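You operate a simulated robot arm through the tools that you are given. There is no shell and no other tool. Be economical: measure what you need, move in short steps, check, and stop when the job is done.

The job below is to be done with a simulated two-armed robot. You get a single attempt, and the scene is never put back.

JOB
Wipe up the spill on the top of the green-marked table with the blue cloth and put it back.
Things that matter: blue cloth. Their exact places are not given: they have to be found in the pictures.

The check looks at the end state, three seconds after you hand in, the way a careful person would. Anything else that was tipped, shoved, dropped, spilled or broken makes it a failure. Flat cloth is picked up by pressing the open fingertips on it (5 to 10 N) and closing them slowly along it; thin cloth reads only 2 to 8 mm in the jaws.

ROBOT AND FRAMES
Two 7-joint arms with two-finger parallel grippers on one trunk, on a base that drives. Base frame: it is fixed to the floor where the robot stands at the start and does not move with it; the origin is under the middle of the robot, x ahead of it, y to its left, z up; the surface under the hand at the start is at about z = 765. Readings come in mm, rad, newtons and seconds.
The left shoulder is at the start at [70, 163, 1095], the right one opposite. With the tool pointing down near the work surface each hand reaches from about 400 to 880 mm from the robot's upright axis, wherever it stands, measured 20 degrees to its own side. Payload 3.43 kg a hand.
Tool frame (each hand has its own): the origin (TCP) lies between the finger pads and is the grasp point; the fingertips stand 34 mm ahead of it; z points along the fingers, y is the line along which they close. Largest opening 128 mm; finger width 24, thickness 12; the body of the gripper, 48 by 130 mm, starts 96 mm behind the TCP.
Orientation is that of the tool frame in the base frame, as a unit quaternion [x, y, z, w]. With the fingers straight down and closing along the base's y, the tool's x points along the base's -x, its y along +y and its z along -z.

CONTROLS
- The arms move only by the tool play_rows. It takes "left_commands", "right_commands" or both (then of equal length, played together; a hand with none holds still); each is a list that holds one entry, the list of rows, each a list of 7 numbers: the finger opening in mm, from 0 to 128, then the shift along the base's x, y, z in units of 20 mm (1.0 is 20 mm), then the turn, a rotation vector about the base's x, y, z in units of 5 degrees (1.0 is 5 degrees). In form: [[[claw, x, y, z, wx, wy, wz], ...]]. A call has 1 to 20 rows; each row shifts and turns the commanded pose from where the row before left it. A call with a number of a shift or a turn outside -1 to 1 is refused whole. Each row takes 0.2 s and may step no farther than 50 mm and 0.15 rad from the row before; otherwise, or with a gripper value out of range, the whole call is refused. Where a pose cannot be reached the arm comes as near as it can. A force on the tool above 40 N (or 10 N above the force at the start of the call, whichever is more), or a blocked arm, ends the call early, and 0.2 s more pass. Each finger travels about 153 mm/s and halts on what it meets, pressing with about 24 N; the grip force reading is that of the motor and also rises with nothing between the fingers. The clock runs only during rows and for 0.2 s after the last one: add rows that do not move to give the fingers time. The reply holds the time, the measured pose of the TCP, the force on the tool along the base axes, the opening and the grip force, in the units named above and with some noise, with the torque about the TCP (base axes, N m) and any sound that the robot's microphone picked up.
- Cameras (640 x 400 px; columns grow to the right, rows downward): "scene" is now at [134.4, -7.5, 1315.8]; the picture's right is [-0.10, -1.00, 0.00], its down [-0.64, 0.06, -0.77] and it looks along [0.76, -0.08, -0.64] (base axes); focal length 250 px, centre (320, 200). "left" rides on the left gripper at [76, 11, -160] in its tool frame; the picture's right is [-0.15, 0.99, 0.00], its down [-0.88, -0.13, -0.46] and it looks along [-0.45, -0.07, 0.89] (tool axes); focal length 234 px, centre (320, 200). "right" rides on the right gripper at [76, -11, -160] in its tool frame; the picture's right is [0.15, 0.99, 0.00], its down [-0.88, 0.13, -0.46] and it looks along [-0.45, 0.07, 0.89] (tool axes); focal length 234 px, centre (320, 200).
- camera(camera): a new picture of that camera. It takes no simulated time.
- move_column(by): slides the trunk up (or, below 0, down) by that many mm; the arms and the scene camera ride with it, the base frame stays. It gives what a move gives, with no picture.
- drive_base(legs): drives the robot by 1 to 6 legs, each [ahead, left, turn to the left] in mm, mm and rad, along the robot's own axes; the way and the turn of a leg run together, so that a leg with both is an arc; at most 1500 mm and 3.142 rad a leg. The arms and the cameras ride along, it lands a little off, and it stops where it bumps. It gives what a move gives.
- turn_head(pan, tilt): turns the head with the scene camera to pan (to the left, within 1.501 rad either way) and tilt (down, from -0.506 to 1.204), counted from straight ahead of the robot. It gives what a move gives.
- measure_at(camera, pixels): for up to 12 pixels [column, row] of the newest picture of that camera ("zoom" is the newest enlarged one), the place [x, y, z] in the base frame of the surface seen there, good to about 2 mm. It takes no simulated time.
- inspect(camera, box): a new picture of the part [left, top, right, bottom] of that camera's present view, enlarged. It takes no simulated time.
- hand_in(): hands the job in; it is judged then, once.

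Work in short steps. Measure before you move; look again where a grasp or a placing could have gone wrong, and mend it. You have 80 turns and 70 pictures in all, those below and enlarged ones among them. Open the grippers and draw the arms clear of the work before you hand the job in, unless the task says otherwise; then end with one line.

The tools are called after "Emit:" as name(argument=value, ...) on one line, values as JSON. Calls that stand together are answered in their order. play_rows: Moves the arms, as the interface text tells. Its arguments: {"type":"object","properties":{"left_commands":{"type":"array","items":{"type":"array","items":{"type":"array","items":{"type":"number"}}}},"right_commands":{"type":"array","items":{"type":"array","items":{"type":"array","items":{"type":"number"}}}}},"required":[]} The other tools are called the same way: move_column (by) slides the trunk up or down; drive_base (legs) drives the base; turn_head (pan, tilt) turns the head that bears the scene camera; camera (camera) takes a picture; measure_at (camera, pixels) gives the place of the surface under pixels of a picture; inspect (camera, box) takes an enlarged picture of a part of a camera's view; hand_in () hands the job in.

At the start:

```text
t: 0.0
left_eef_pos: [691.3, 212.3, 956.1]
left_tcp_rot: [0.001, 1.0, 0.0, 0.0]
left_ft_force: [-0.3, -0.6, -0.5]
left_moment: [-0.01, 0.01, 0.02]
left_opening: 128.1
left_finger_force: 0.1
right_eef_pos: [647.8, -318.2, 1054.0]
right_tcp_rot: [-0.001, 1.0, 0.0, 0.0]
right_ft_force: [-0.3, -0.2, -0.4]
right_moment: [0.0, -0.03, -0.02]
right_opening: 127.9
right_finger_force: 0.1
trunk travel left (down, up): [-575.0, 365.0]
robot x, y, heading: [0.4, 3.2, -0.002]
head pan, tilt: [-0.099, 0.695]
```

scene: 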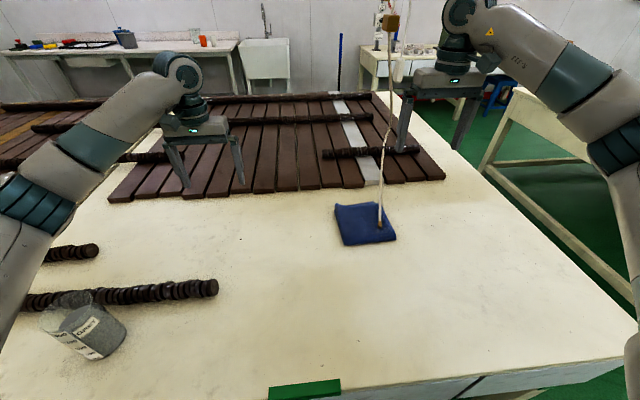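
right: 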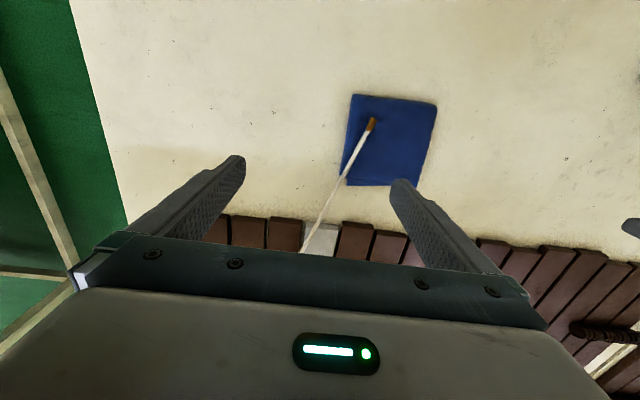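
left: 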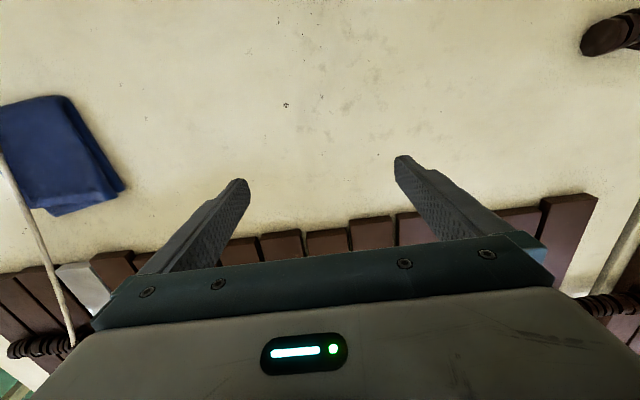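

The blue cloth is at scene (365,224), with a cord or stick near it, and the green mark is at (305,390). I see no obvious spill yet, so I enlarge the view and measure.

Emit:
inspect(camera="scene", box=[200, 160, 520, 400])

Emit:
measure_at(camera="scene", pixels=[[336, 207], [376, 205], [395, 238], [345, 244], [365, 225], [390, 22], [388, 100], [381, 190], [379, 226], [305, 390], [300, 300], [450, 250]])

Emit:
turn_head(pan=0.0, tilt=1.1)

Emit:
camera(camera="scene")

```text
1.67 times, centred on (360, 280) of scene
```

zoom: 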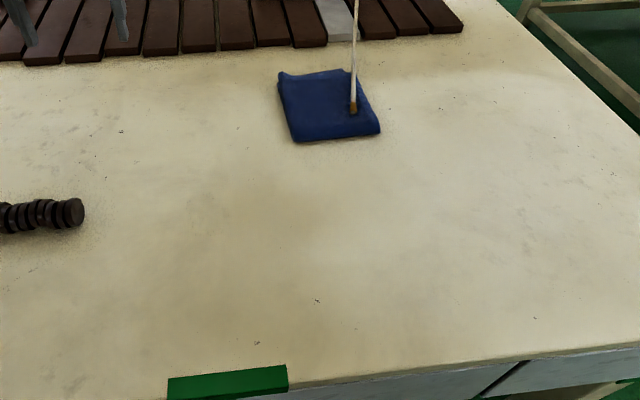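

```text
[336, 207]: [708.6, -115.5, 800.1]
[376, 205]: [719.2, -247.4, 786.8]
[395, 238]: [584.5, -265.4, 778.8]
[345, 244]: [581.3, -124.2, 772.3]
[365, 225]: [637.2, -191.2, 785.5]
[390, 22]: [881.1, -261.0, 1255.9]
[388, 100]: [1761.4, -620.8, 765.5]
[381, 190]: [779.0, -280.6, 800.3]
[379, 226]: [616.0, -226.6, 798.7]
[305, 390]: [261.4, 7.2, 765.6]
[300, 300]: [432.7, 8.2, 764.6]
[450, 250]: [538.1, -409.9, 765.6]
```

```text
t: 0.9
left_eef_pos: [690.1, 211.6, 956.8]
left_tcp_rot: [-0.001, 1.0, 0.0, -0.001]
left_ft_force: [-0.7, 0.1, -0.3]
left_moment: [-0.02, 0.01, 0.0]
left_opening: 128.0
left_finger_force: 0.1
right_eef_pos: [648.1, -317.3, 1053.2]
right_tcp_rot: [0.0, 1.0, 0.0, -0.001]
right_ft_force: [0.1, -0.1, -0.8]
right_moment: [-0.02, 0.0, 0.0]
right_opening: 127.8
right_finger_force: 0.1
trunk travel left (down, up): [-575.0, 365.0]
robot x, y, heading: [-0.7, -2.0, -0.004]
head pan, tilt: [0.0, 1.1]
```

```text
65 pictures are left
```

scene: 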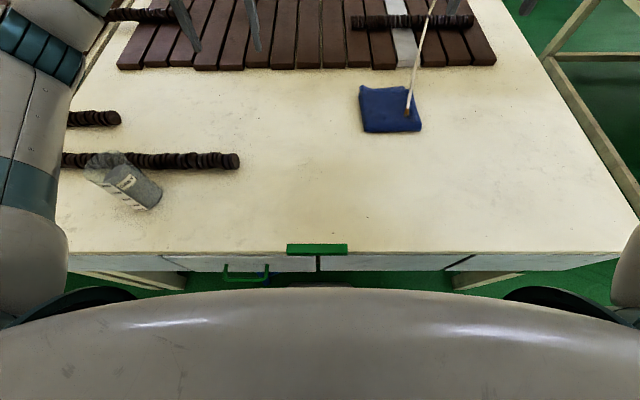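

The rope or stick ends over the cloth. I measure it in the right view, and look closely at the tabletop for the spill.

Emit:
measure_at(camera="right", pixels=[[370, 123], [368, 128], [352, 164], [340, 184], [323, 215], [310, 240], [352, 97], [434, 105], [345, 183], [420, 185], [390, 150], [376, 118]])

Emit:
inspect(camera="scene", box=[60, 60, 360, 260])

Emit:
inspect(camera="scene", box=[340, 60, 640, 260])

Emit:
turn_head(pan=-0.1, tilt=0.2)

Emit:
camera(camera="scene")

```text
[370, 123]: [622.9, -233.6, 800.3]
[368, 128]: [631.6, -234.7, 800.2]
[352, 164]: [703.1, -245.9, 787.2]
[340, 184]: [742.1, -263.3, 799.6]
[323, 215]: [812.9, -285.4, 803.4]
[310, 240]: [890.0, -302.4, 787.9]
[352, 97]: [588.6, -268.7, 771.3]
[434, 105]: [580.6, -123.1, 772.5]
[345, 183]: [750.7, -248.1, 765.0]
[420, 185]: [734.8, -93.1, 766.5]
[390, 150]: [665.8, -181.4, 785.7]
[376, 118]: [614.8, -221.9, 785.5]
```

```text
2.00 times, centred on (210, 160) of scene
```

zoom: 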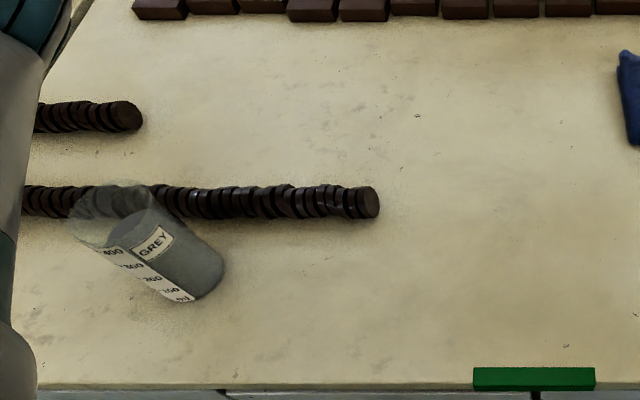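

```text
2.00 times, centred on (490, 160) of scene
```

zoom: 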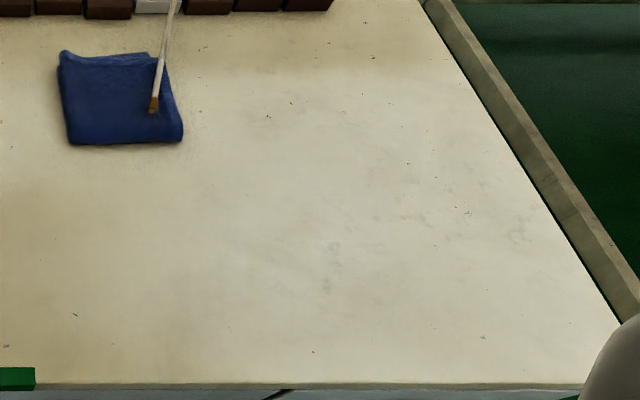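

```text
t: 2.1
left_eef_pos: [689.8, 211.7, 956.5]
left_tcp_rot: [0.0, 1.0, 0.0, 0.0]
left_ft_force: [-0.3, 0.8, 0.6]
left_moment: [0.01, 0.01, 0.02]
left_opening: 128.1
left_finger_force: 0.0
right_eef_pos: [649.0, -317.7, 1054.4]
right_tcp_rot: [0.0, 1.0, 0.001, 0.0]
right_ft_force: [0.3, -0.5, 0.3]
right_moment: [0.0, 0.0, 0.0]
right_opening: 128.0
right_finger_force: 0.2
trunk travel left (down, up): [-575.0, 365.0]
robot x, y, heading: [-1.5, 2.6, 0.0]
head pan, tilt: [-0.099, 0.201]
```

```text
62 pictures are left
```

scene: 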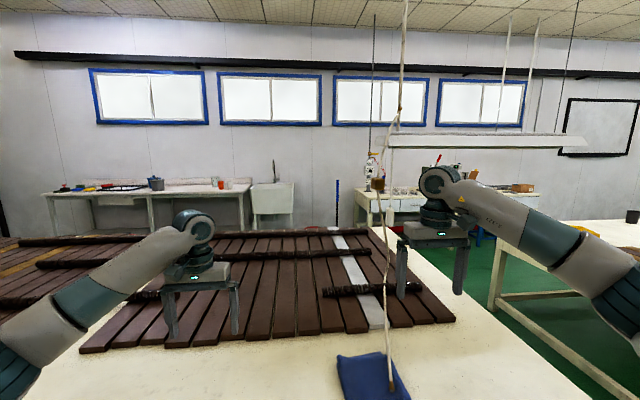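

The spill isn't visible on the near table yet. I enlarge the cord area and pan the head to check the other tables.

Emit:
inspect(camera="scene", box=[300, 140, 540, 400])

Emit:
turn_head(pan=-1.2, tilt=0.5)

Emit:
camera(camera="scene")

Emit:
turn_head(pan=1.2, tilt=0.5)

Emit:
camera(camera="scene")

```text
1.54 times, centred on (420, 270) of scene
```

zoom: 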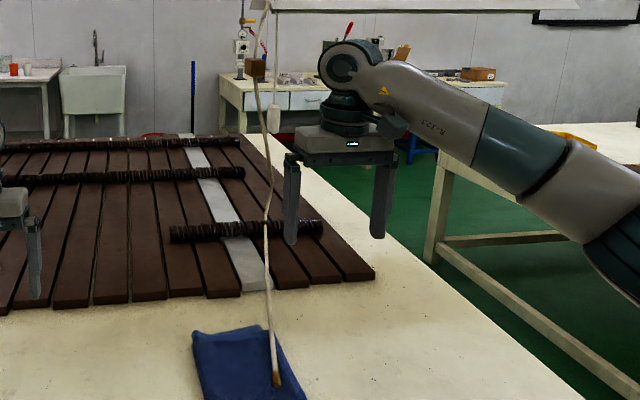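

```text
t: 3.4
left_eef_pos: [689.2, 213.3, 956.5]
left_tcp_rot: [0.0, 1.0, 0.0, 0.0]
left_ft_force: [-0.8, -0.7, -0.2]
left_moment: [0.02, -0.02, -0.02]
left_opening: 128.0
left_finger_force: 0.1
right_eef_pos: [648.5, -317.0, 1052.8]
right_tcp_rot: [0.0, 1.0, 0.0, 0.0]
right_ft_force: [0.5, -0.3, -0.6]
right_moment: [0.03, -0.01, -0.02]
right_opening: 127.9
right_finger_force: 0.1
trunk travel left (down, up): [-575.0, 365.0]
robot x, y, heading: [0.1, -3.0, -0.003]
head pan, tilt: [-1.201, 0.499]
```

```text
60 pictures are left
```

scene: 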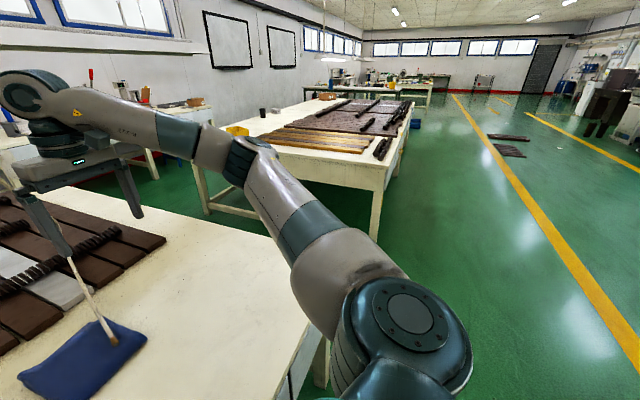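

```text
t: 5.6
left_eef_pos: [689.6, 212.6, 956.4]
left_tcp_rot: [0.001, 1.0, 0.0, 0.0]
left_ft_force: [0.1, -0.5, 0.1]
left_moment: [0.01, -0.02, 0.02]
left_opening: 127.7
left_finger_force: 0.0
right_eef_pos: [648.3, -317.2, 1053.6]
right_tcp_rot: [0.0, 1.0, 0.0, -0.001]
right_ft_force: [-0.3, -0.2, -0.6]
right_moment: [0.03, -0.02, 0.0]
right_opening: 127.9
right_finger_force: 0.1
trunk travel left (down, up): [-575.0, 365.0]
robot x, y, heading: [2.2, -2.4, -0.0]
head pan, tilt: [1.201, 0.499]
```

```text
59 pictures are left
```

scene: 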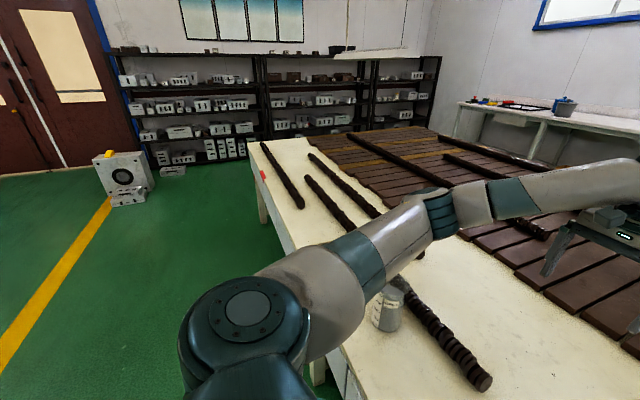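

I look more closely at the rope/stick and the far tabletop.

Emit:
turn_head(pan=-0.3, tilt=0.4)

Emit:
inspect(camera="scene", box=[200, 20, 360, 140])

Emit:
inspect(camera="scene", box=[200, 140, 400, 340])

```text
t: 7.2
left_eef_pos: [689.8, 211.8, 955.9]
left_tcp_rot: [0.0, 1.0, 0.0, 0.0]
left_ft_force: [0.6, -0.6, -0.5]
left_moment: [-0.02, -0.01, 0.01]
left_opening: 128.0
left_finger_force: 0.0
right_eef_pos: [648.5, -317.9, 1053.7]
right_tcp_rot: [0.0, 1.0, -0.001, 0.0]
right_ft_force: [0.5, -0.2, 0.3]
right_moment: [0.0, -0.01, 0.0]
right_opening: 127.9
right_finger_force: 0.0
trunk travel left (down, up): [-575.0, 365.0]
robot x, y, heading: [-4.0, -1.2, -0.0]
head pan, tilt: [-0.3, 0.4]
```

```text
3.33 times, centred on (280, 80) of scene
```

zoom: 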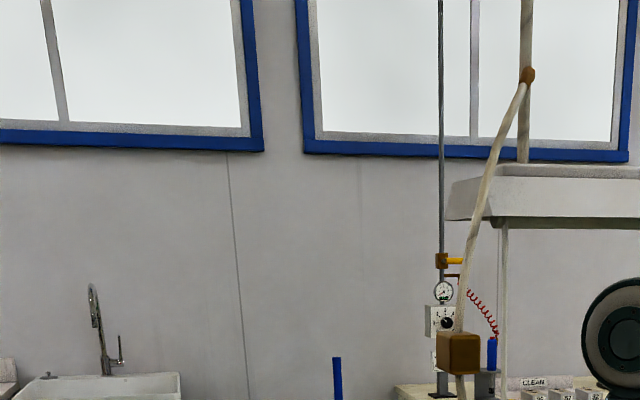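

```text
2.00 times, centred on (300, 240) of scene
```

zoom: 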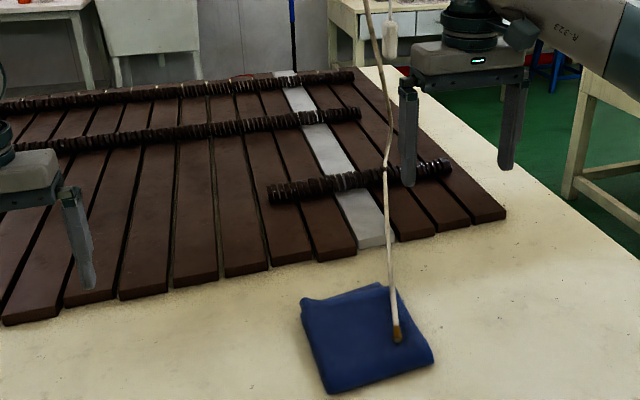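

The rope hangs from the ceiling, drapes over the roll and ends on the cloth's right part, so I will grab the cloth away from it. Next I look for the spill on the left part of the table.

Emit:
turn_head(pan=0.7, tilt=0.9)

Emit:
camera(camera="scene")

Emit:
turn_head(pan=-0.6, tilt=0.9)

Emit:
camera(camera="scene")

```text
t: 8.5
left_eef_pos: [690.1, 211.7, 957.6]
left_tcp_rot: [0.0, 1.0, 0.0, -0.001]
left_ft_force: [0.1, 0.3, -0.1]
left_moment: [0.01, 0.02, -0.02]
left_opening: 128.0
left_finger_force: 0.1
right_eef_pos: [649.9, -317.7, 1053.9]
right_tcp_rot: [0.0, 1.0, 0.0, -0.001]
right_ft_force: [0.8, 0.1, -0.6]
right_moment: [0.0, 0.0, 0.0]
right_opening: 128.0
right_finger_force: 0.0
trunk travel left (down, up): [-575.0, 365.0]
robot x, y, heading: [0.3, 1.2, 0.005]
head pan, tilt: [0.7, 0.901]
```

```text
56 pictures are left
```

scene: 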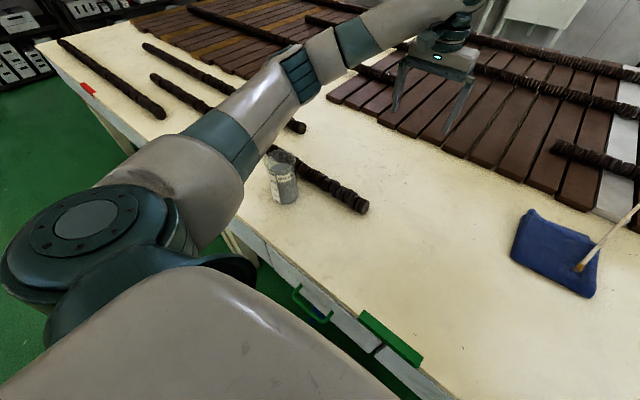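

```text
t: 9.9
left_eef_pos: [689.5, 212.3, 956.5]
left_tcp_rot: [0.0, 1.0, 0.0, 0.0]
left_ft_force: [-0.1, 0.4, 0.2]
left_moment: [0.03, 0.01, 0.0]
left_opening: 127.9
left_finger_force: 0.0
right_eef_pos: [647.4, -316.9, 1053.1]
right_tcp_rot: [0.0, 1.0, 0.0, 0.0]
right_ft_force: [-0.6, 0.5, 0.1]
right_moment: [0.0, -0.01, -0.03]
right_opening: 128.0
right_finger_force: 0.2
trunk travel left (down, up): [-575.0, 365.0]
robot x, y, heading: [-2.2, -1.3, 0.006]
head pan, tilt: [-0.6, 0.901]
```

```text
55 pictures are left
```

scene: 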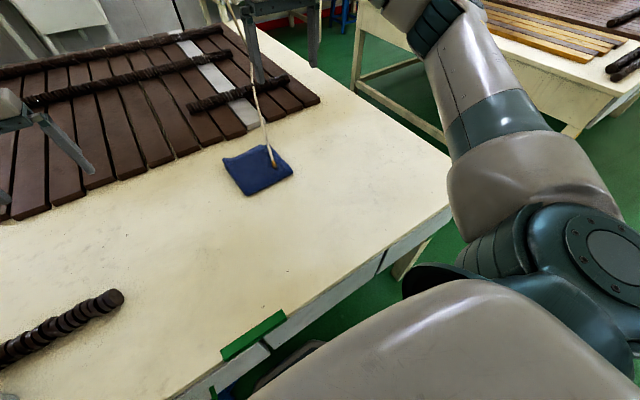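

A green handle with something blue shows below the table edge. I look down at it, and enlarge the table surface to search for a faint spill.

Emit:
turn_head(pan=0.3, tilt=1.2)

Emit:
inspect(camera="scene", box=[240, 140, 480, 290])

Emit:
inspect(camera="scene", box=[240, 0, 480, 150])

Emit:
inspect(camera="left", box=[0, 0, 640, 260])

```text
t: 11.1
left_eef_pos: [690.4, 212.6, 956.5]
left_tcp_rot: [0.0, 1.0, -0.001, 0.0]
left_ft_force: [0.4, 0.3, 0.4]
left_moment: [0.02, 0.01, 0.0]
left_opening: 128.3
left_finger_force: 0.1
right_eef_pos: [648.6, -317.8, 1052.9]
right_tcp_rot: [0.0, 1.0, 0.0, 0.0]
right_ft_force: [1.2, 0.4, 0.7]
right_moment: [0.02, 0.01, -0.02]
right_opening: 128.0
right_finger_force: 0.2
trunk travel left (down, up): [-575.0, 365.0]
robot x, y, heading: [-0.2, 3.5, 0.002]
head pan, tilt: [0.3, 1.201]
```

```text
2.67 times, centred on (360, 215) of scene
```

zoom: 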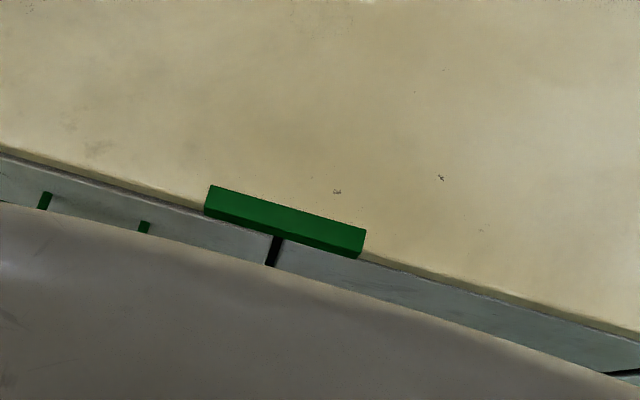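

```text
2.67 times, centred on (360, 75) of scene
```

zoom: 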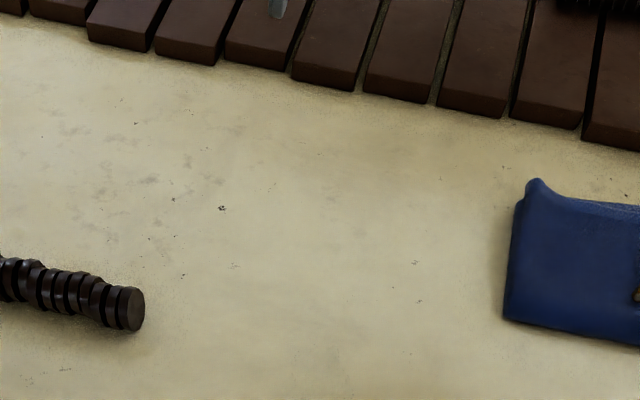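

```text
1.00 times, centred on (320, 130) of left (not enlarged: the box is as wide or as high as the picture)
```

zoom: 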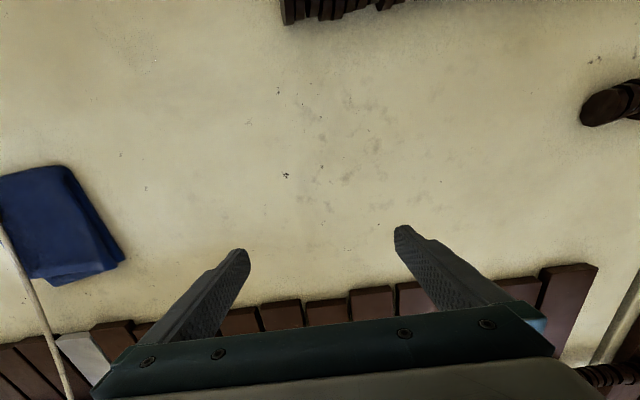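

No clear spill yet. I raise the trunk for a better overview.

Emit:
move_column(by=360)

Emit:
turn_head(pan=0.0, tilt=0.75)

Emit:
camera(camera="scene")

Emit:
camera(camera="left")

Emit:
camera(camera="right")

```text
t: 14.6
left_eef_pos: [689.5, 212.2, 1317.7]
left_tcp_rot: [0.0, 1.0, 0.0, -0.001]
left_ft_force: [-0.1, 0.5, -0.6]
left_moment: [0.03, 0.03, 0.02]
left_opening: 128.1
left_finger_force: 0.1
right_eef_pos: [648.5, -318.1, 1413.2]
right_tcp_rot: [0.0, 1.0, -0.001, 0.0]
right_ft_force: [-0.6, 0.3, 0.0]
right_moment: [-0.01, 0.01, -0.03]
right_opening: 127.9
right_finger_force: 0.1
trunk travel left (down, up): [-935.0, 5.0]
robot x, y, heading: [2.0, 1.5, 0.001]
head pan, tilt: [0.3, 1.201]
```

```text
t: 15.5
left_eef_pos: [690.8, 212.9, 1316.6]
left_tcp_rot: [0.0, 1.0, 0.0, 0.0]
left_ft_force: [0.6, 0.2, -0.1]
left_moment: [-0.01, -0.02, 0.0]
left_opening: 128.1
left_finger_force: 0.1
right_eef_pos: [648.3, -318.6, 1413.7]
right_tcp_rot: [0.0, 1.0, 0.0, 0.0]
right_ft_force: [0.0, -0.4, -0.2]
right_moment: [-0.03, -0.01, -0.01]
right_opening: 128.0
right_finger_force: 0.0
trunk travel left (down, up): [-935.0, 5.0]
robot x, y, heading: [1.1, -1.3, -0.001]
head pan, tilt: [0.0, 0.75]
```

```text
51 pictures are left
```

scene: 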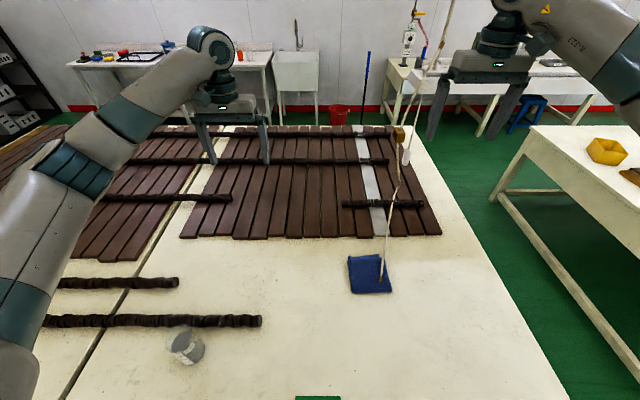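

```text
50 pictures are left
```

left: 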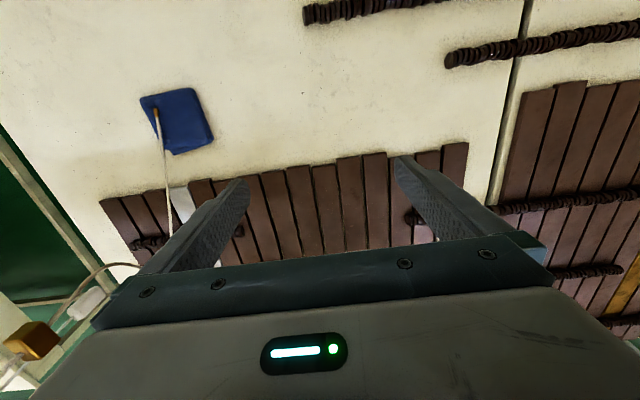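

```text
49 pictures are left
```

right: 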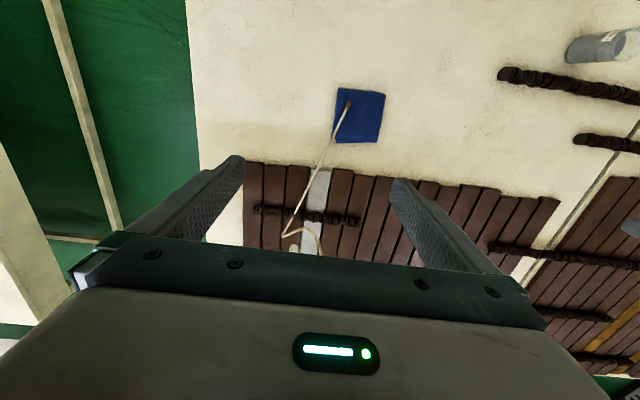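

The table with the green tape spans from about y=-480 to the gap near y=+330. I enlarge the tabletop from above, looking for a faint wet patch.

Emit:
inspect(camera="right", box=[185, 0, 425, 150])

Emit:
inspect(camera="left", box=[180, 0, 500, 200])

Emit:
turn_head(pan=0.0, tilt=1.15)

Emit:
camera(camera="scene")

```text
2.67 times, centred on (305, 75) of right
```

zoom: 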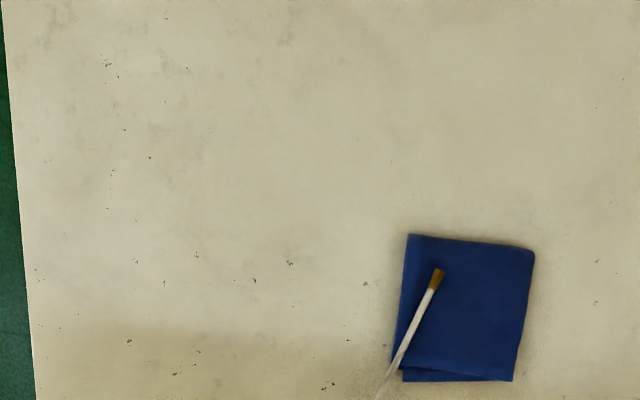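

```text
2.00 times, centred on (340, 100) of left
```

zoom: 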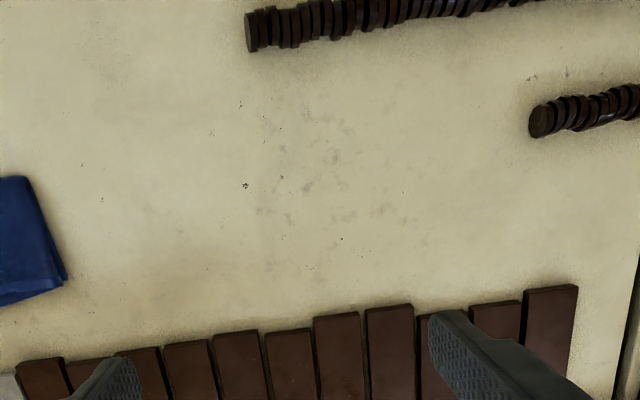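

```text
t: 16.4
left_eef_pos: [690.4, 212.5, 1315.8]
left_tcp_rot: [0.0, 1.0, 0.0, 0.0]
left_ft_force: [0.3, 0.1, -1.4]
left_moment: [0.0, 0.0, 0.0]
left_opening: 128.1
left_finger_force: 0.0
right_eef_pos: [647.3, -318.6, 1412.8]
right_tcp_rot: [0.001, 1.0, 0.0, 0.0]
right_ft_force: [-0.3, -0.8, -0.1]
right_moment: [0.01, -0.01, 0.0]
right_opening: 128.2
right_finger_force: 0.1
trunk travel left (down, up): [-935.0, 5.0]
robot x, y, heading: [-1.8, -3.6, 0.003]
head pan, tilt: [0.0, 1.15]
```

```text
46 pictures are left
```

scene: 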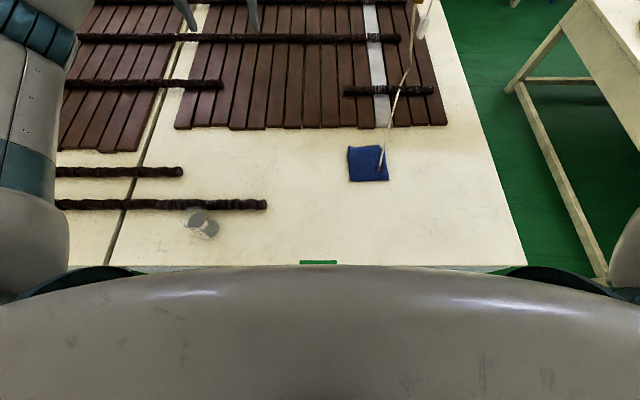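

Still nothing distinct. I check the far end of this table and the neighbouring tables from the raised head.

Emit:
turn_head(pan=0.0, tilt=0.55)

Emit:
inspect(camera="scene", box=[200, 120, 520, 320])

Emit:
turn_head(pan=-0.9, tilt=0.6)

Emit:
camera(camera="scene")

```text
t: 17.4
left_eef_pos: [689.8, 211.3, 1317.2]
left_tcp_rot: [0.0, 1.0, 0.0, 0.001]
left_ft_force: [-0.3, -1.2, -0.1]
left_moment: [0.01, 0.01, -0.05]
left_opening: 127.9
left_finger_force: 0.1
right_eef_pos: [648.8, -317.9, 1413.1]
right_tcp_rot: [0.0, 1.0, 0.0, 0.0]
right_ft_force: [0.2, -0.2, -0.5]
right_moment: [0.02, 0.0, 0.02]
right_opening: 128.1
right_finger_force: 0.0
trunk travel left (down, up): [-935.0, 5.0]
robot x, y, heading: [0.0, -0.8, 0.004]
head pan, tilt: [0.0, 0.55]
```

```text
2.00 times, centred on (360, 220) of scene
```

zoom: 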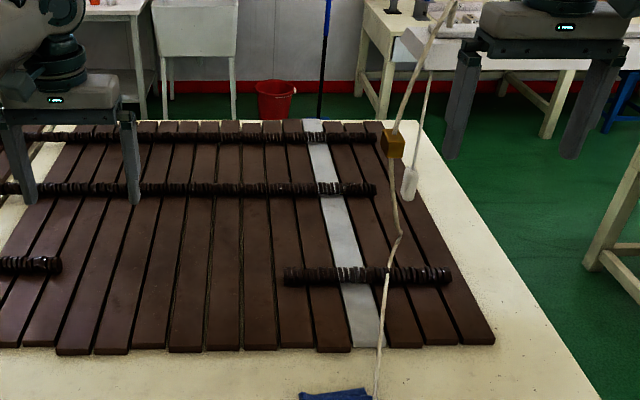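

```text
t: 18.6
left_eef_pos: [690.3, 212.9, 1316.0]
left_tcp_rot: [0.001, 1.0, 0.0, 0.0]
left_ft_force: [0.4, -0.4, 0.3]
left_moment: [-0.01, -0.02, -0.01]
left_opening: 127.9
left_finger_force: 0.0
right_eef_pos: [647.3, -317.4, 1413.9]
right_tcp_rot: [0.0, 1.0, 0.0, -0.001]
right_ft_force: [0.2, 0.4, 0.5]
right_moment: [0.0, -0.07, -0.02]
right_opening: 128.0
right_finger_force: 0.1
trunk travel left (down, up): [-935.0, 5.0]
robot x, y, heading: [-0.4, 3.8, -0.005]
head pan, tilt: [-0.901, 0.6]
```

```text
44 pictures are left
```

scene: 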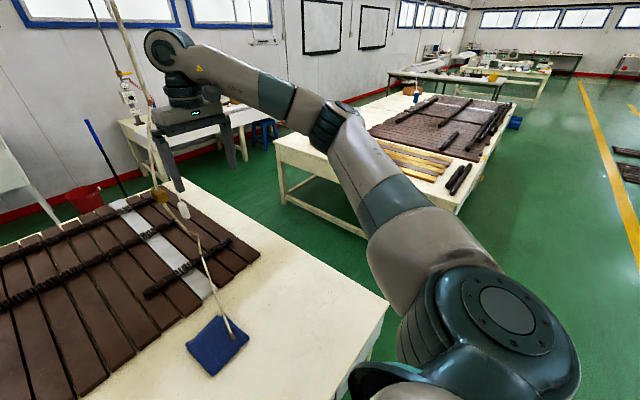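

A faint tan tint shows near the green tape, but I can't tell if it's lighting. I bring the left wrist camera over the front-centre of the table.

Emit:
play_rows(left_commands=[[[128, -0.9, -0.9, 0, 0, 0, 0], [128, -0.9, -0.9, 0, 0, 0, 0], [128, -0.9, -0.9, 0, 0, 0, 0], [128, -0.9, -0.9, 0, 0, 0, 0], [128, -0.9, -0.9, 0, 0, 0, 0], [128, -0.9, -0.9, 0, 0, 0, 0], [128, -0.9, -0.9, 0, 0, 0, 0], [128, -0.9, -0.9, 0, 0, 0, 0], [128, -0.9, -0.9, 0, 0, 0, 0], [128, -0.9, -0.9, 0, 0, 0, 0], [128, -0.9, -0.9, 0, 0, 0, 0], [128, 0, 0, 0, 0, 0, 0]]])

Emit:
camera(camera="left")

Emit:
turn_head(pan=0.8, tilt=0.9)

Emit:
camera(camera="scene")

```text
t: 21.2
left_eef_pos: [490.9, 15.3, 1318.3]
left_tcp_rot: [-0.001, 1.0, 0.0, 0.0]
left_ft_force: [0.3, 0.4, -0.1]
left_moment: [-0.01, 0.02, -0.03]
left_opening: 128.1
left_finger_force: 0.1
right_eef_pos: [648.9, -318.8, 1413.7]
right_tcp_rot: [-0.001, 1.0, 0.0, 0.0]
right_ft_force: [0.0, 0.3, 0.7]
right_moment: [-0.01, 0.02, 0.03]
right_opening: 127.9
right_finger_force: 0.0
trunk travel left (down, up): [-935.0, 5.0]
robot x, y, heading: [0.6, -1.3, -0.001]
head pan, tilt: [-0.901, 0.6]
```

```text
43 pictures are left
```

left: 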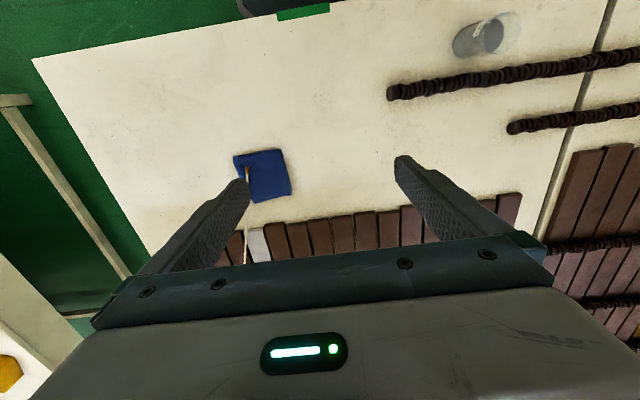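

```text
t: 22.9
left_eef_pos: [491.6, 14.8, 1317.2]
left_tcp_rot: [0.0, 1.0, 0.0, -0.001]
left_ft_force: [0.2, 0.4, -0.1]
left_moment: [0.02, 0.0, 0.0]
left_opening: 128.1
left_finger_force: 0.1
right_eef_pos: [649.2, -318.0, 1414.4]
right_tcp_rot: [0.0, 1.0, 0.0, 0.0]
right_ft_force: [0.2, 0.0, 0.4]
right_moment: [0.02, 0.02, 0.01]
right_opening: 128.3
right_finger_force: 0.0
trunk travel left (down, up): [-935.0, 5.0]
robot x, y, heading: [0.1, -1.3, -0.001]
head pan, tilt: [0.799, 0.901]
```

```text
42 pictures are left
```

scene: 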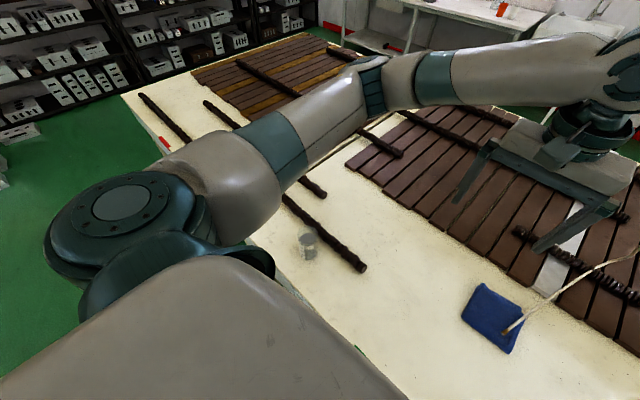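

The left picture now covers the whole front table. I enlarge it.

Emit:
inspect(camera="left", box=[40, 0, 280, 150])

Emit:
inspect(camera="left", box=[240, 20, 480, 170])

Emit:
inspect(camera="left", box=[390, 0, 630, 150])

```text
2.67 times, centred on (160, 75) of left
```

zoom: 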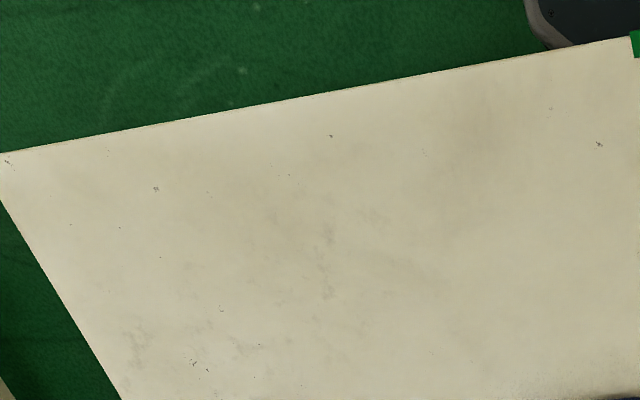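

```text
2.67 times, centred on (360, 95) of left
```

zoom: 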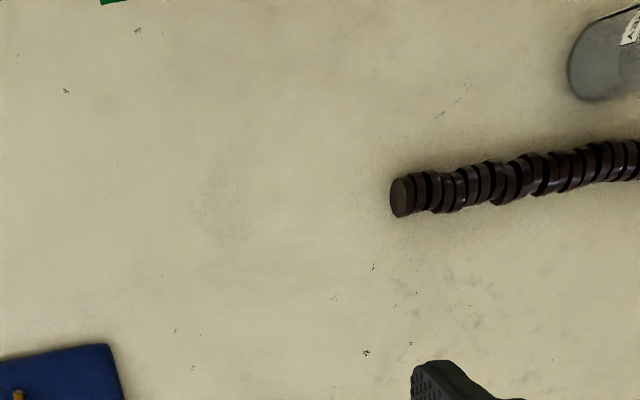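

```text
2.67 times, centred on (510, 75) of left
```

zoom: 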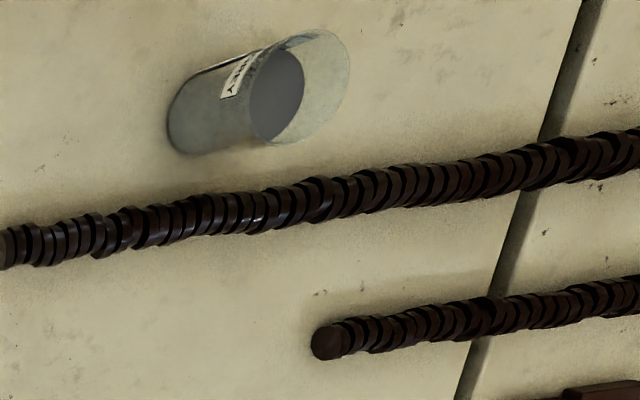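

In the centre enlargement a faint speckled blob shows at zoom (220,205), around left (322,97). I measure and magnify it.

Emit:
inspect(camera="left", box=[280, 70, 368, 125])

Emit:
measure_at(camera="left", pixels=[[322, 97], [312, 85], [333, 112], [264, 175]])

Emit:
turn_head(pan=0.0, tilt=1.0)

Emit:
inspect(camera="scene", box=[240, 180, 400, 290])

```text
7.27 times, centred on (324, 98) of left
```

zoom: 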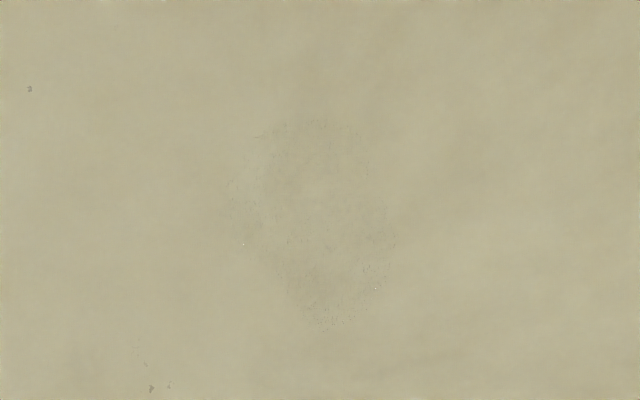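

```text
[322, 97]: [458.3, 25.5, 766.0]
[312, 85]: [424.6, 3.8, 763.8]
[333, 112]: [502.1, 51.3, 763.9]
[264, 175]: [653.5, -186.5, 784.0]
```

```text
t: 24.1
left_eef_pos: [490.7, 14.2, 1318.7]
left_tcp_rot: [0.0, 1.0, -0.001, 0.0]
left_ft_force: [0.5, 0.5, 0.0]
left_moment: [-0.04, -0.01, 0.0]
left_opening: 128.2
left_finger_force: 0.1
right_eef_pos: [647.8, -317.4, 1413.4]
right_tcp_rot: [-0.001, 1.0, 0.0, -0.001]
right_ft_force: [-0.4, -0.2, -0.4]
right_moment: [0.02, -0.01, 0.02]
right_opening: 128.1
right_finger_force: 0.0
trunk travel left (down, up): [-935.0, 5.0]
robot x, y, heading: [-1.3, -0.7, -0.002]
head pan, tilt: [0.0, 1.0]
```

```text
3.64 times, centred on (320, 235) of scene
```

zoom: 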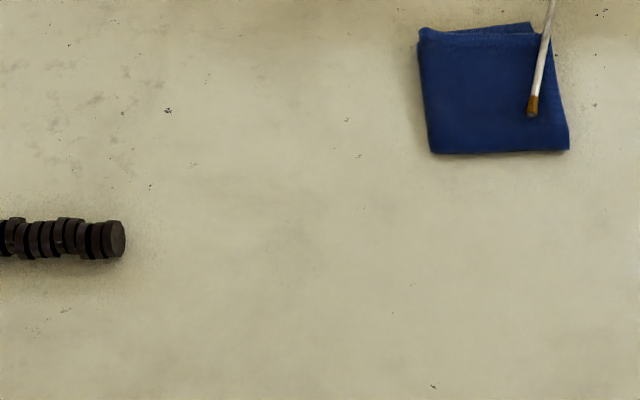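

A faint round, clear spill is at about (465,27), seen in both views. I lower the trunk again and get close views of the cloth and the rope's end.

Emit:
move_column(by=-360)

Emit:
play_rows(left_commands=[[[128, 0.9, -0.7, 0, 0, 0, 0], [128, 0.9, -0.7, 0, 0, 0, 0], [128, 0.9, -0.7, 0, 0, 0, 0], [128, 0.9, -0.7, 0, 0, 0, 0], [128, 0, 0, 0, 0, 0, 0]]])

Emit:
camera(camera="left")

Emit:
inspect(camera="scene", box=[360, 60, 460, 130])

```text
t: 27.6
left_eef_pos: [491.3, 13.9, 957.9]
left_tcp_rot: [0.0, 1.0, 0.0, -0.001]
left_ft_force: [-0.1, 0.2, -0.6]
left_moment: [-0.01, 0.04, 0.03]
left_opening: 127.9
left_finger_force: 0.0
right_eef_pos: [647.8, -317.5, 1053.7]
right_tcp_rot: [0.0, 1.0, 0.0, 0.0]
right_ft_force: [-0.6, -0.2, -0.1]
right_moment: [-0.01, -0.02, -0.01]
right_opening: 127.9
right_finger_force: 0.1
trunk travel left (down, up): [-575.0, 365.0]
robot x, y, heading: [-0.3, -0.0, 0.002]
head pan, tilt: [0.0, 1.0]
```

```text
t: 28.8
left_eef_pos: [562.9, -39.8, 958.6]
left_tcp_rot: [0.001, 1.0, 0.0, 0.0]
left_ft_force: [-0.1, -0.5, 0.0]
left_moment: [-0.03, 0.0, -0.01]
left_opening: 127.9
left_finger_force: 0.1
right_eef_pos: [647.8, -318.2, 1054.0]
right_tcp_rot: [0.001, 1.0, -0.001, 0.0]
right_ft_force: [0.2, -0.1, 0.2]
right_moment: [0.01, -0.02, 0.02]
right_opening: 128.0
right_finger_force: 0.0
trunk travel left (down, up): [-575.0, 365.0]
robot x, y, heading: [-1.7, -3.0, 0.001]
head pan, tilt: [0.0, 1.0]
```

```text
36 pictures are left
```

left: 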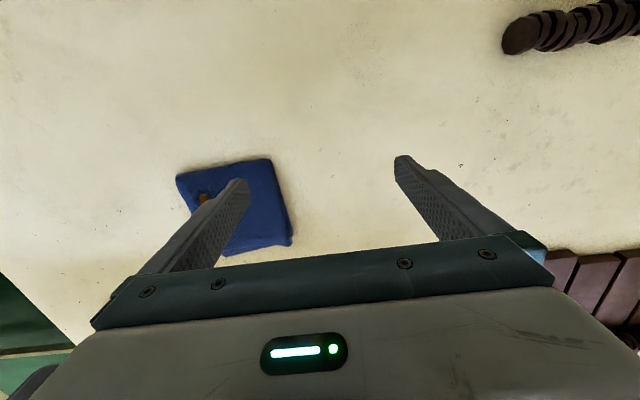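

```text
5.71 times, centred on (410, 95) of scene
```

zoom: 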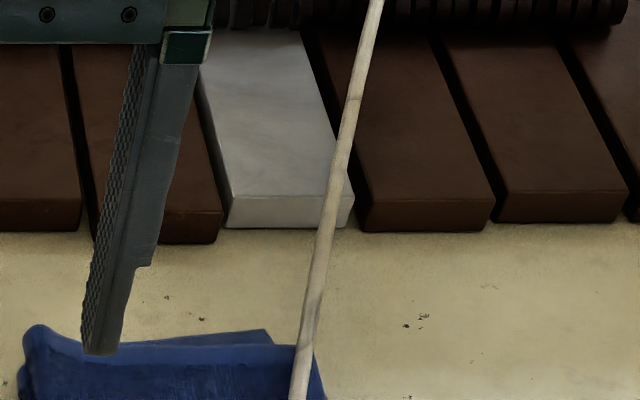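

The spill shows faintly near left (360,45). I magnify it to get its extents, and view the cloth with the right camera.

Emit:
inspect(camera="left", box=[280, 0, 440, 100])

Emit:
measure_at(camera="zoom", pixels=[[320, 200], [200, 200], [440, 200], [320, 80], [320, 320]])

Emit:
inspect(camera="right", box=[300, 70, 480, 200])

Emit:
measure_at(camera="right", pixels=[[430, 120], [425, 145], [418, 170], [400, 178], [380, 180], [352, 183], [400, 110], [425, 108], [376, 122], [360, 150], [410, 150], [330, 200]])

```text
4.00 times, centred on (360, 50) of left
```

zoom: 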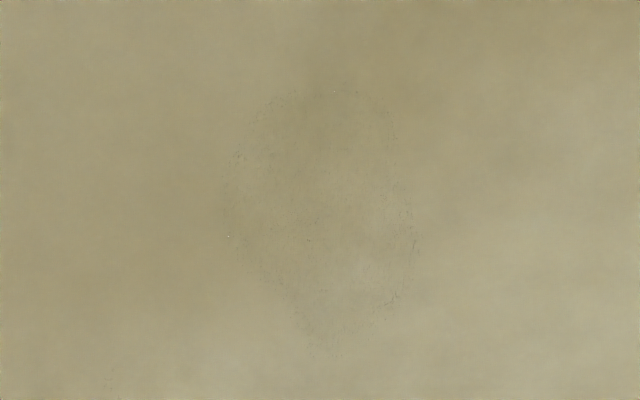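

```text
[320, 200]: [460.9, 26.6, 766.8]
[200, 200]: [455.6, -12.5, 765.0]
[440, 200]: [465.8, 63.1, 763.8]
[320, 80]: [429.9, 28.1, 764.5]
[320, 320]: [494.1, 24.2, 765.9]
```

```text
3.08 times, centred on (390, 135) of right
```

zoom: 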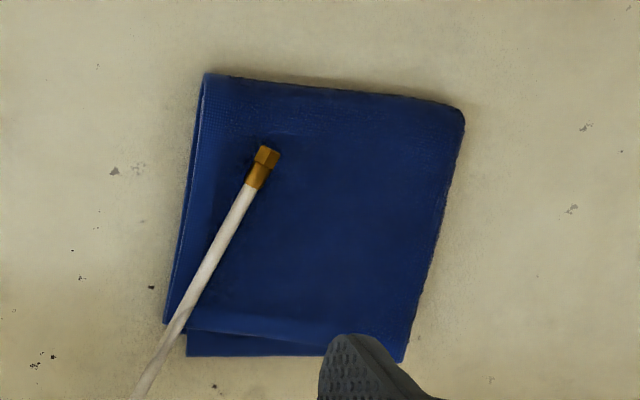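

```text
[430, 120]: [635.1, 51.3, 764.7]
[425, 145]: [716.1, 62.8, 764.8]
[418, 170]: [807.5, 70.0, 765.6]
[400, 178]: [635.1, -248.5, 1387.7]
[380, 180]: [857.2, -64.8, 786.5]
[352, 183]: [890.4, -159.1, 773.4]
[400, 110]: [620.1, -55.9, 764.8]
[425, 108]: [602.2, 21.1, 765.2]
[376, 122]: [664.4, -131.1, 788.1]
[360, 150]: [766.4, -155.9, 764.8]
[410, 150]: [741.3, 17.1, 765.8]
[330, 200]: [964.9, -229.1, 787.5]
```

The spill spans about x 431–503, y −4–57. I measure the cloth edges in the right enlargement, which shows a hose with a brass nozzle lying on its right half.

Emit:
measure_at(camera="zoom", pixels=[[210, 80], [455, 115], [440, 170], [425, 240], [405, 310], [300, 320], [200, 345], [268, 155], [275, 175], [215, 250], [350, 220], [330, 100]])

Emit:
inspect(camera="scene", box=[340, 90, 440, 150])

```text
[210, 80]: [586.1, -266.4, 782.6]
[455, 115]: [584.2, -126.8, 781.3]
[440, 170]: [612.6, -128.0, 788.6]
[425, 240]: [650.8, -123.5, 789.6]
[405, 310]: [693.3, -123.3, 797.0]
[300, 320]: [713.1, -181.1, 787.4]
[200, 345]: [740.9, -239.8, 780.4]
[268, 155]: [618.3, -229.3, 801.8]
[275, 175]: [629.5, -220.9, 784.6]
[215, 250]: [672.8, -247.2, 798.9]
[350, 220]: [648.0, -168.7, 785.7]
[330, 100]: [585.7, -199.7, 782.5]
```

```text
6.40 times, centred on (390, 120) of scene
```

zoom: 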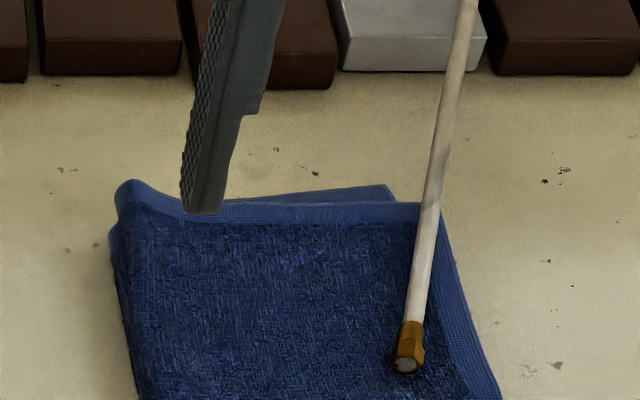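

The hose lies across the cloth's right side (points (618,-229,802), (673,-247,799), (742,-263,800)). I'll have the right hand pinch the hose at about (690,-251), lift it gently clear, and hold it while the left hand wipes. The right hand approaches above first.

Emit:
play_rows(right_commands=[[[50, 0.7, 0.85, 0, 0, 0, -1], [50, 0.7, 0.85, 0, 0, 0, -1], [50, 0.7, 0.85, 0, 0, 0, -1], [50, 0, 0.8, -0.9, 0, 0, 0], [50, 0, 0, -1, 0, 0, 0], [50, 0, 0, -1, 0, 0, 0], [50, 0, 0, -1, 0, 0, 0], [50, 0, 0, -1, 0, 0, 0], [50, 0, 0, -1, 0, 0, 0], [50, 0, 0, -1, 0, 0, 0], [50, 0, 0, -1, 0, 0, 0], [50, 0, 0, 0, 0, 0, 0]]])

Emit:
camera(camera="right")

Emit:
measure_at(camera="right", pixels=[[320, 140], [320, 160], [320, 180]])

```text
t: 31.4
left_eef_pos: [563.1, -41.8, 958.0]
left_tcp_rot: [0.0, 1.0, -0.001, 0.0]
left_ft_force: [0.3, 0.3, -0.2]
left_moment: [-0.02, -0.03, 0.02]
left_opening: 128.3
left_finger_force: 0.1
right_eef_pos: [689.8, -252.5, 896.8]
right_tcp_rot: [0.131, 0.991, 0.0, 0.0]
right_ft_force: [-0.3, 0.2, -0.9]
right_moment: [-0.01, 0.0, 0.03]
right_opening: 49.8
right_finger_force: 0.0
trunk travel left (down, up): [-575.0, 365.0]
robot x, y, heading: [-3.1, -3.3, -0.001]
head pan, tilt: [0.0, 1.0]
```

```text
31 pictures are left
```

right: 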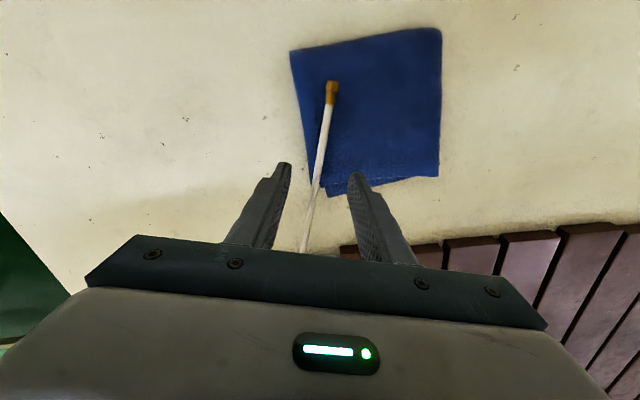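

```text
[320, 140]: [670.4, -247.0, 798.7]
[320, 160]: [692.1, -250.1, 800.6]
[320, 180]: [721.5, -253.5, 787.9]
```

The hose is centred between the fingers. I lower the fingertips to just above the cloth and close gently.

Emit:
play_rows(right_commands=[[[50, 0, 0, -0.9, 0, 0, 0], [50, 0, 0, -0.9, 0, 0, 0], [50, 0, 0, -0.9, 0, 0, 0], [50, 0, 0, -0.85, 0, 0, 0], [40, 0, 0, 0, 0, 0, 0], [30, 0, 0, 0, 0, 0, 0], [20, 0, 0, 0, 0, 0, 0], [12, 0, 0, 0, 0, 0, 0], [6, 0, 0, 0, 0, 0, 0], [6, 0, 0, 0, 0, 0, 0]]])

Emit:
camera(camera="right")

```text
t: 33.6
left_eef_pos: [563.0, -40.9, 959.1]
left_tcp_rot: [0.0, 1.0, 0.0, 0.0]
left_ft_force: [0.4, 0.2, -0.1]
left_moment: [-0.04, 0.0, 0.0]
left_opening: 128.0
left_finger_force: 0.1
right_eef_pos: [689.5, -250.6, 824.9]
right_tcp_rot: [0.131, 0.991, 0.0, 0.0]
right_ft_force: [-0.4, -0.4, 0.1]
right_moment: [-0.02, -0.01, -0.02]
right_opening: 5.8
right_finger_force: 0.0
trunk travel left (down, up): [-575.0, 365.0]
robot x, y, heading: [3.7, 1.9, -0.001]
head pan, tilt: [0.0, 1.0]
```

```text
30 pictures are left
```

right: 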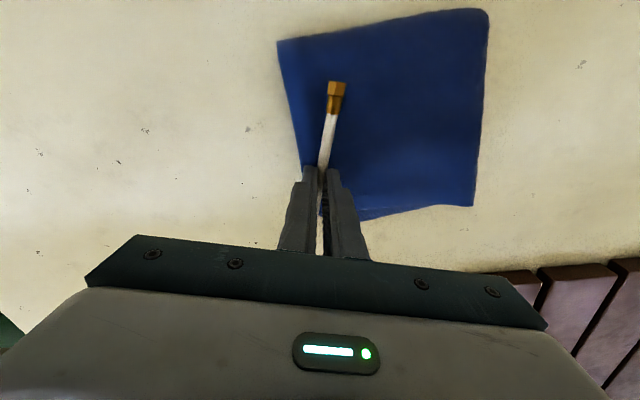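

The fingers reached 6 mm with no force yet. I close further to see whether the hose is between them.

Emit:
play_rows(right_commands=[[[4, 0, 0, 0, 0, 0, 0], [2, 0, 0, 0, 0, 0, 0], [0, 0, 0, 0, 0, 0, 0], [0, 0, 0, 0, 0, 0, 0]]])

Emit:
inspect(camera="right", box=[260, 60, 400, 260])

```text
t: 34.6
left_eef_pos: [562.3, -41.4, 958.9]
left_tcp_rot: [0.0, 1.0, 0.0, 0.001]
left_ft_force: [0.8, -0.2, 0.4]
left_moment: [0.0, 0.02, -0.01]
left_opening: 128.0
left_finger_force: 0.0
right_eef_pos: [690.6, -249.7, 824.8]
right_tcp_rot: [0.13, 0.991, 0.0, 0.0]
right_ft_force: [0.2, 0.5, -0.7]
right_moment: [0.01, 0.03, 0.01]
right_opening: 0.1
right_finger_force: 24.2
trunk travel left (down, up): [-575.0, 365.0]
robot x, y, heading: [0.9, -0.2, -0.0]
head pan, tilt: [0.0, 1.0]
```

```text
2.00 times, centred on (330, 160) of right
```

zoom: 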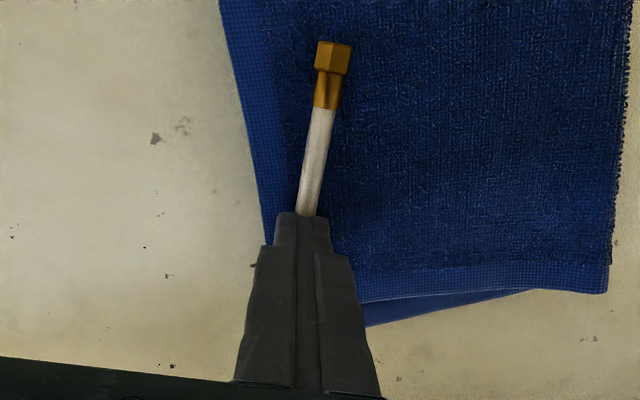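

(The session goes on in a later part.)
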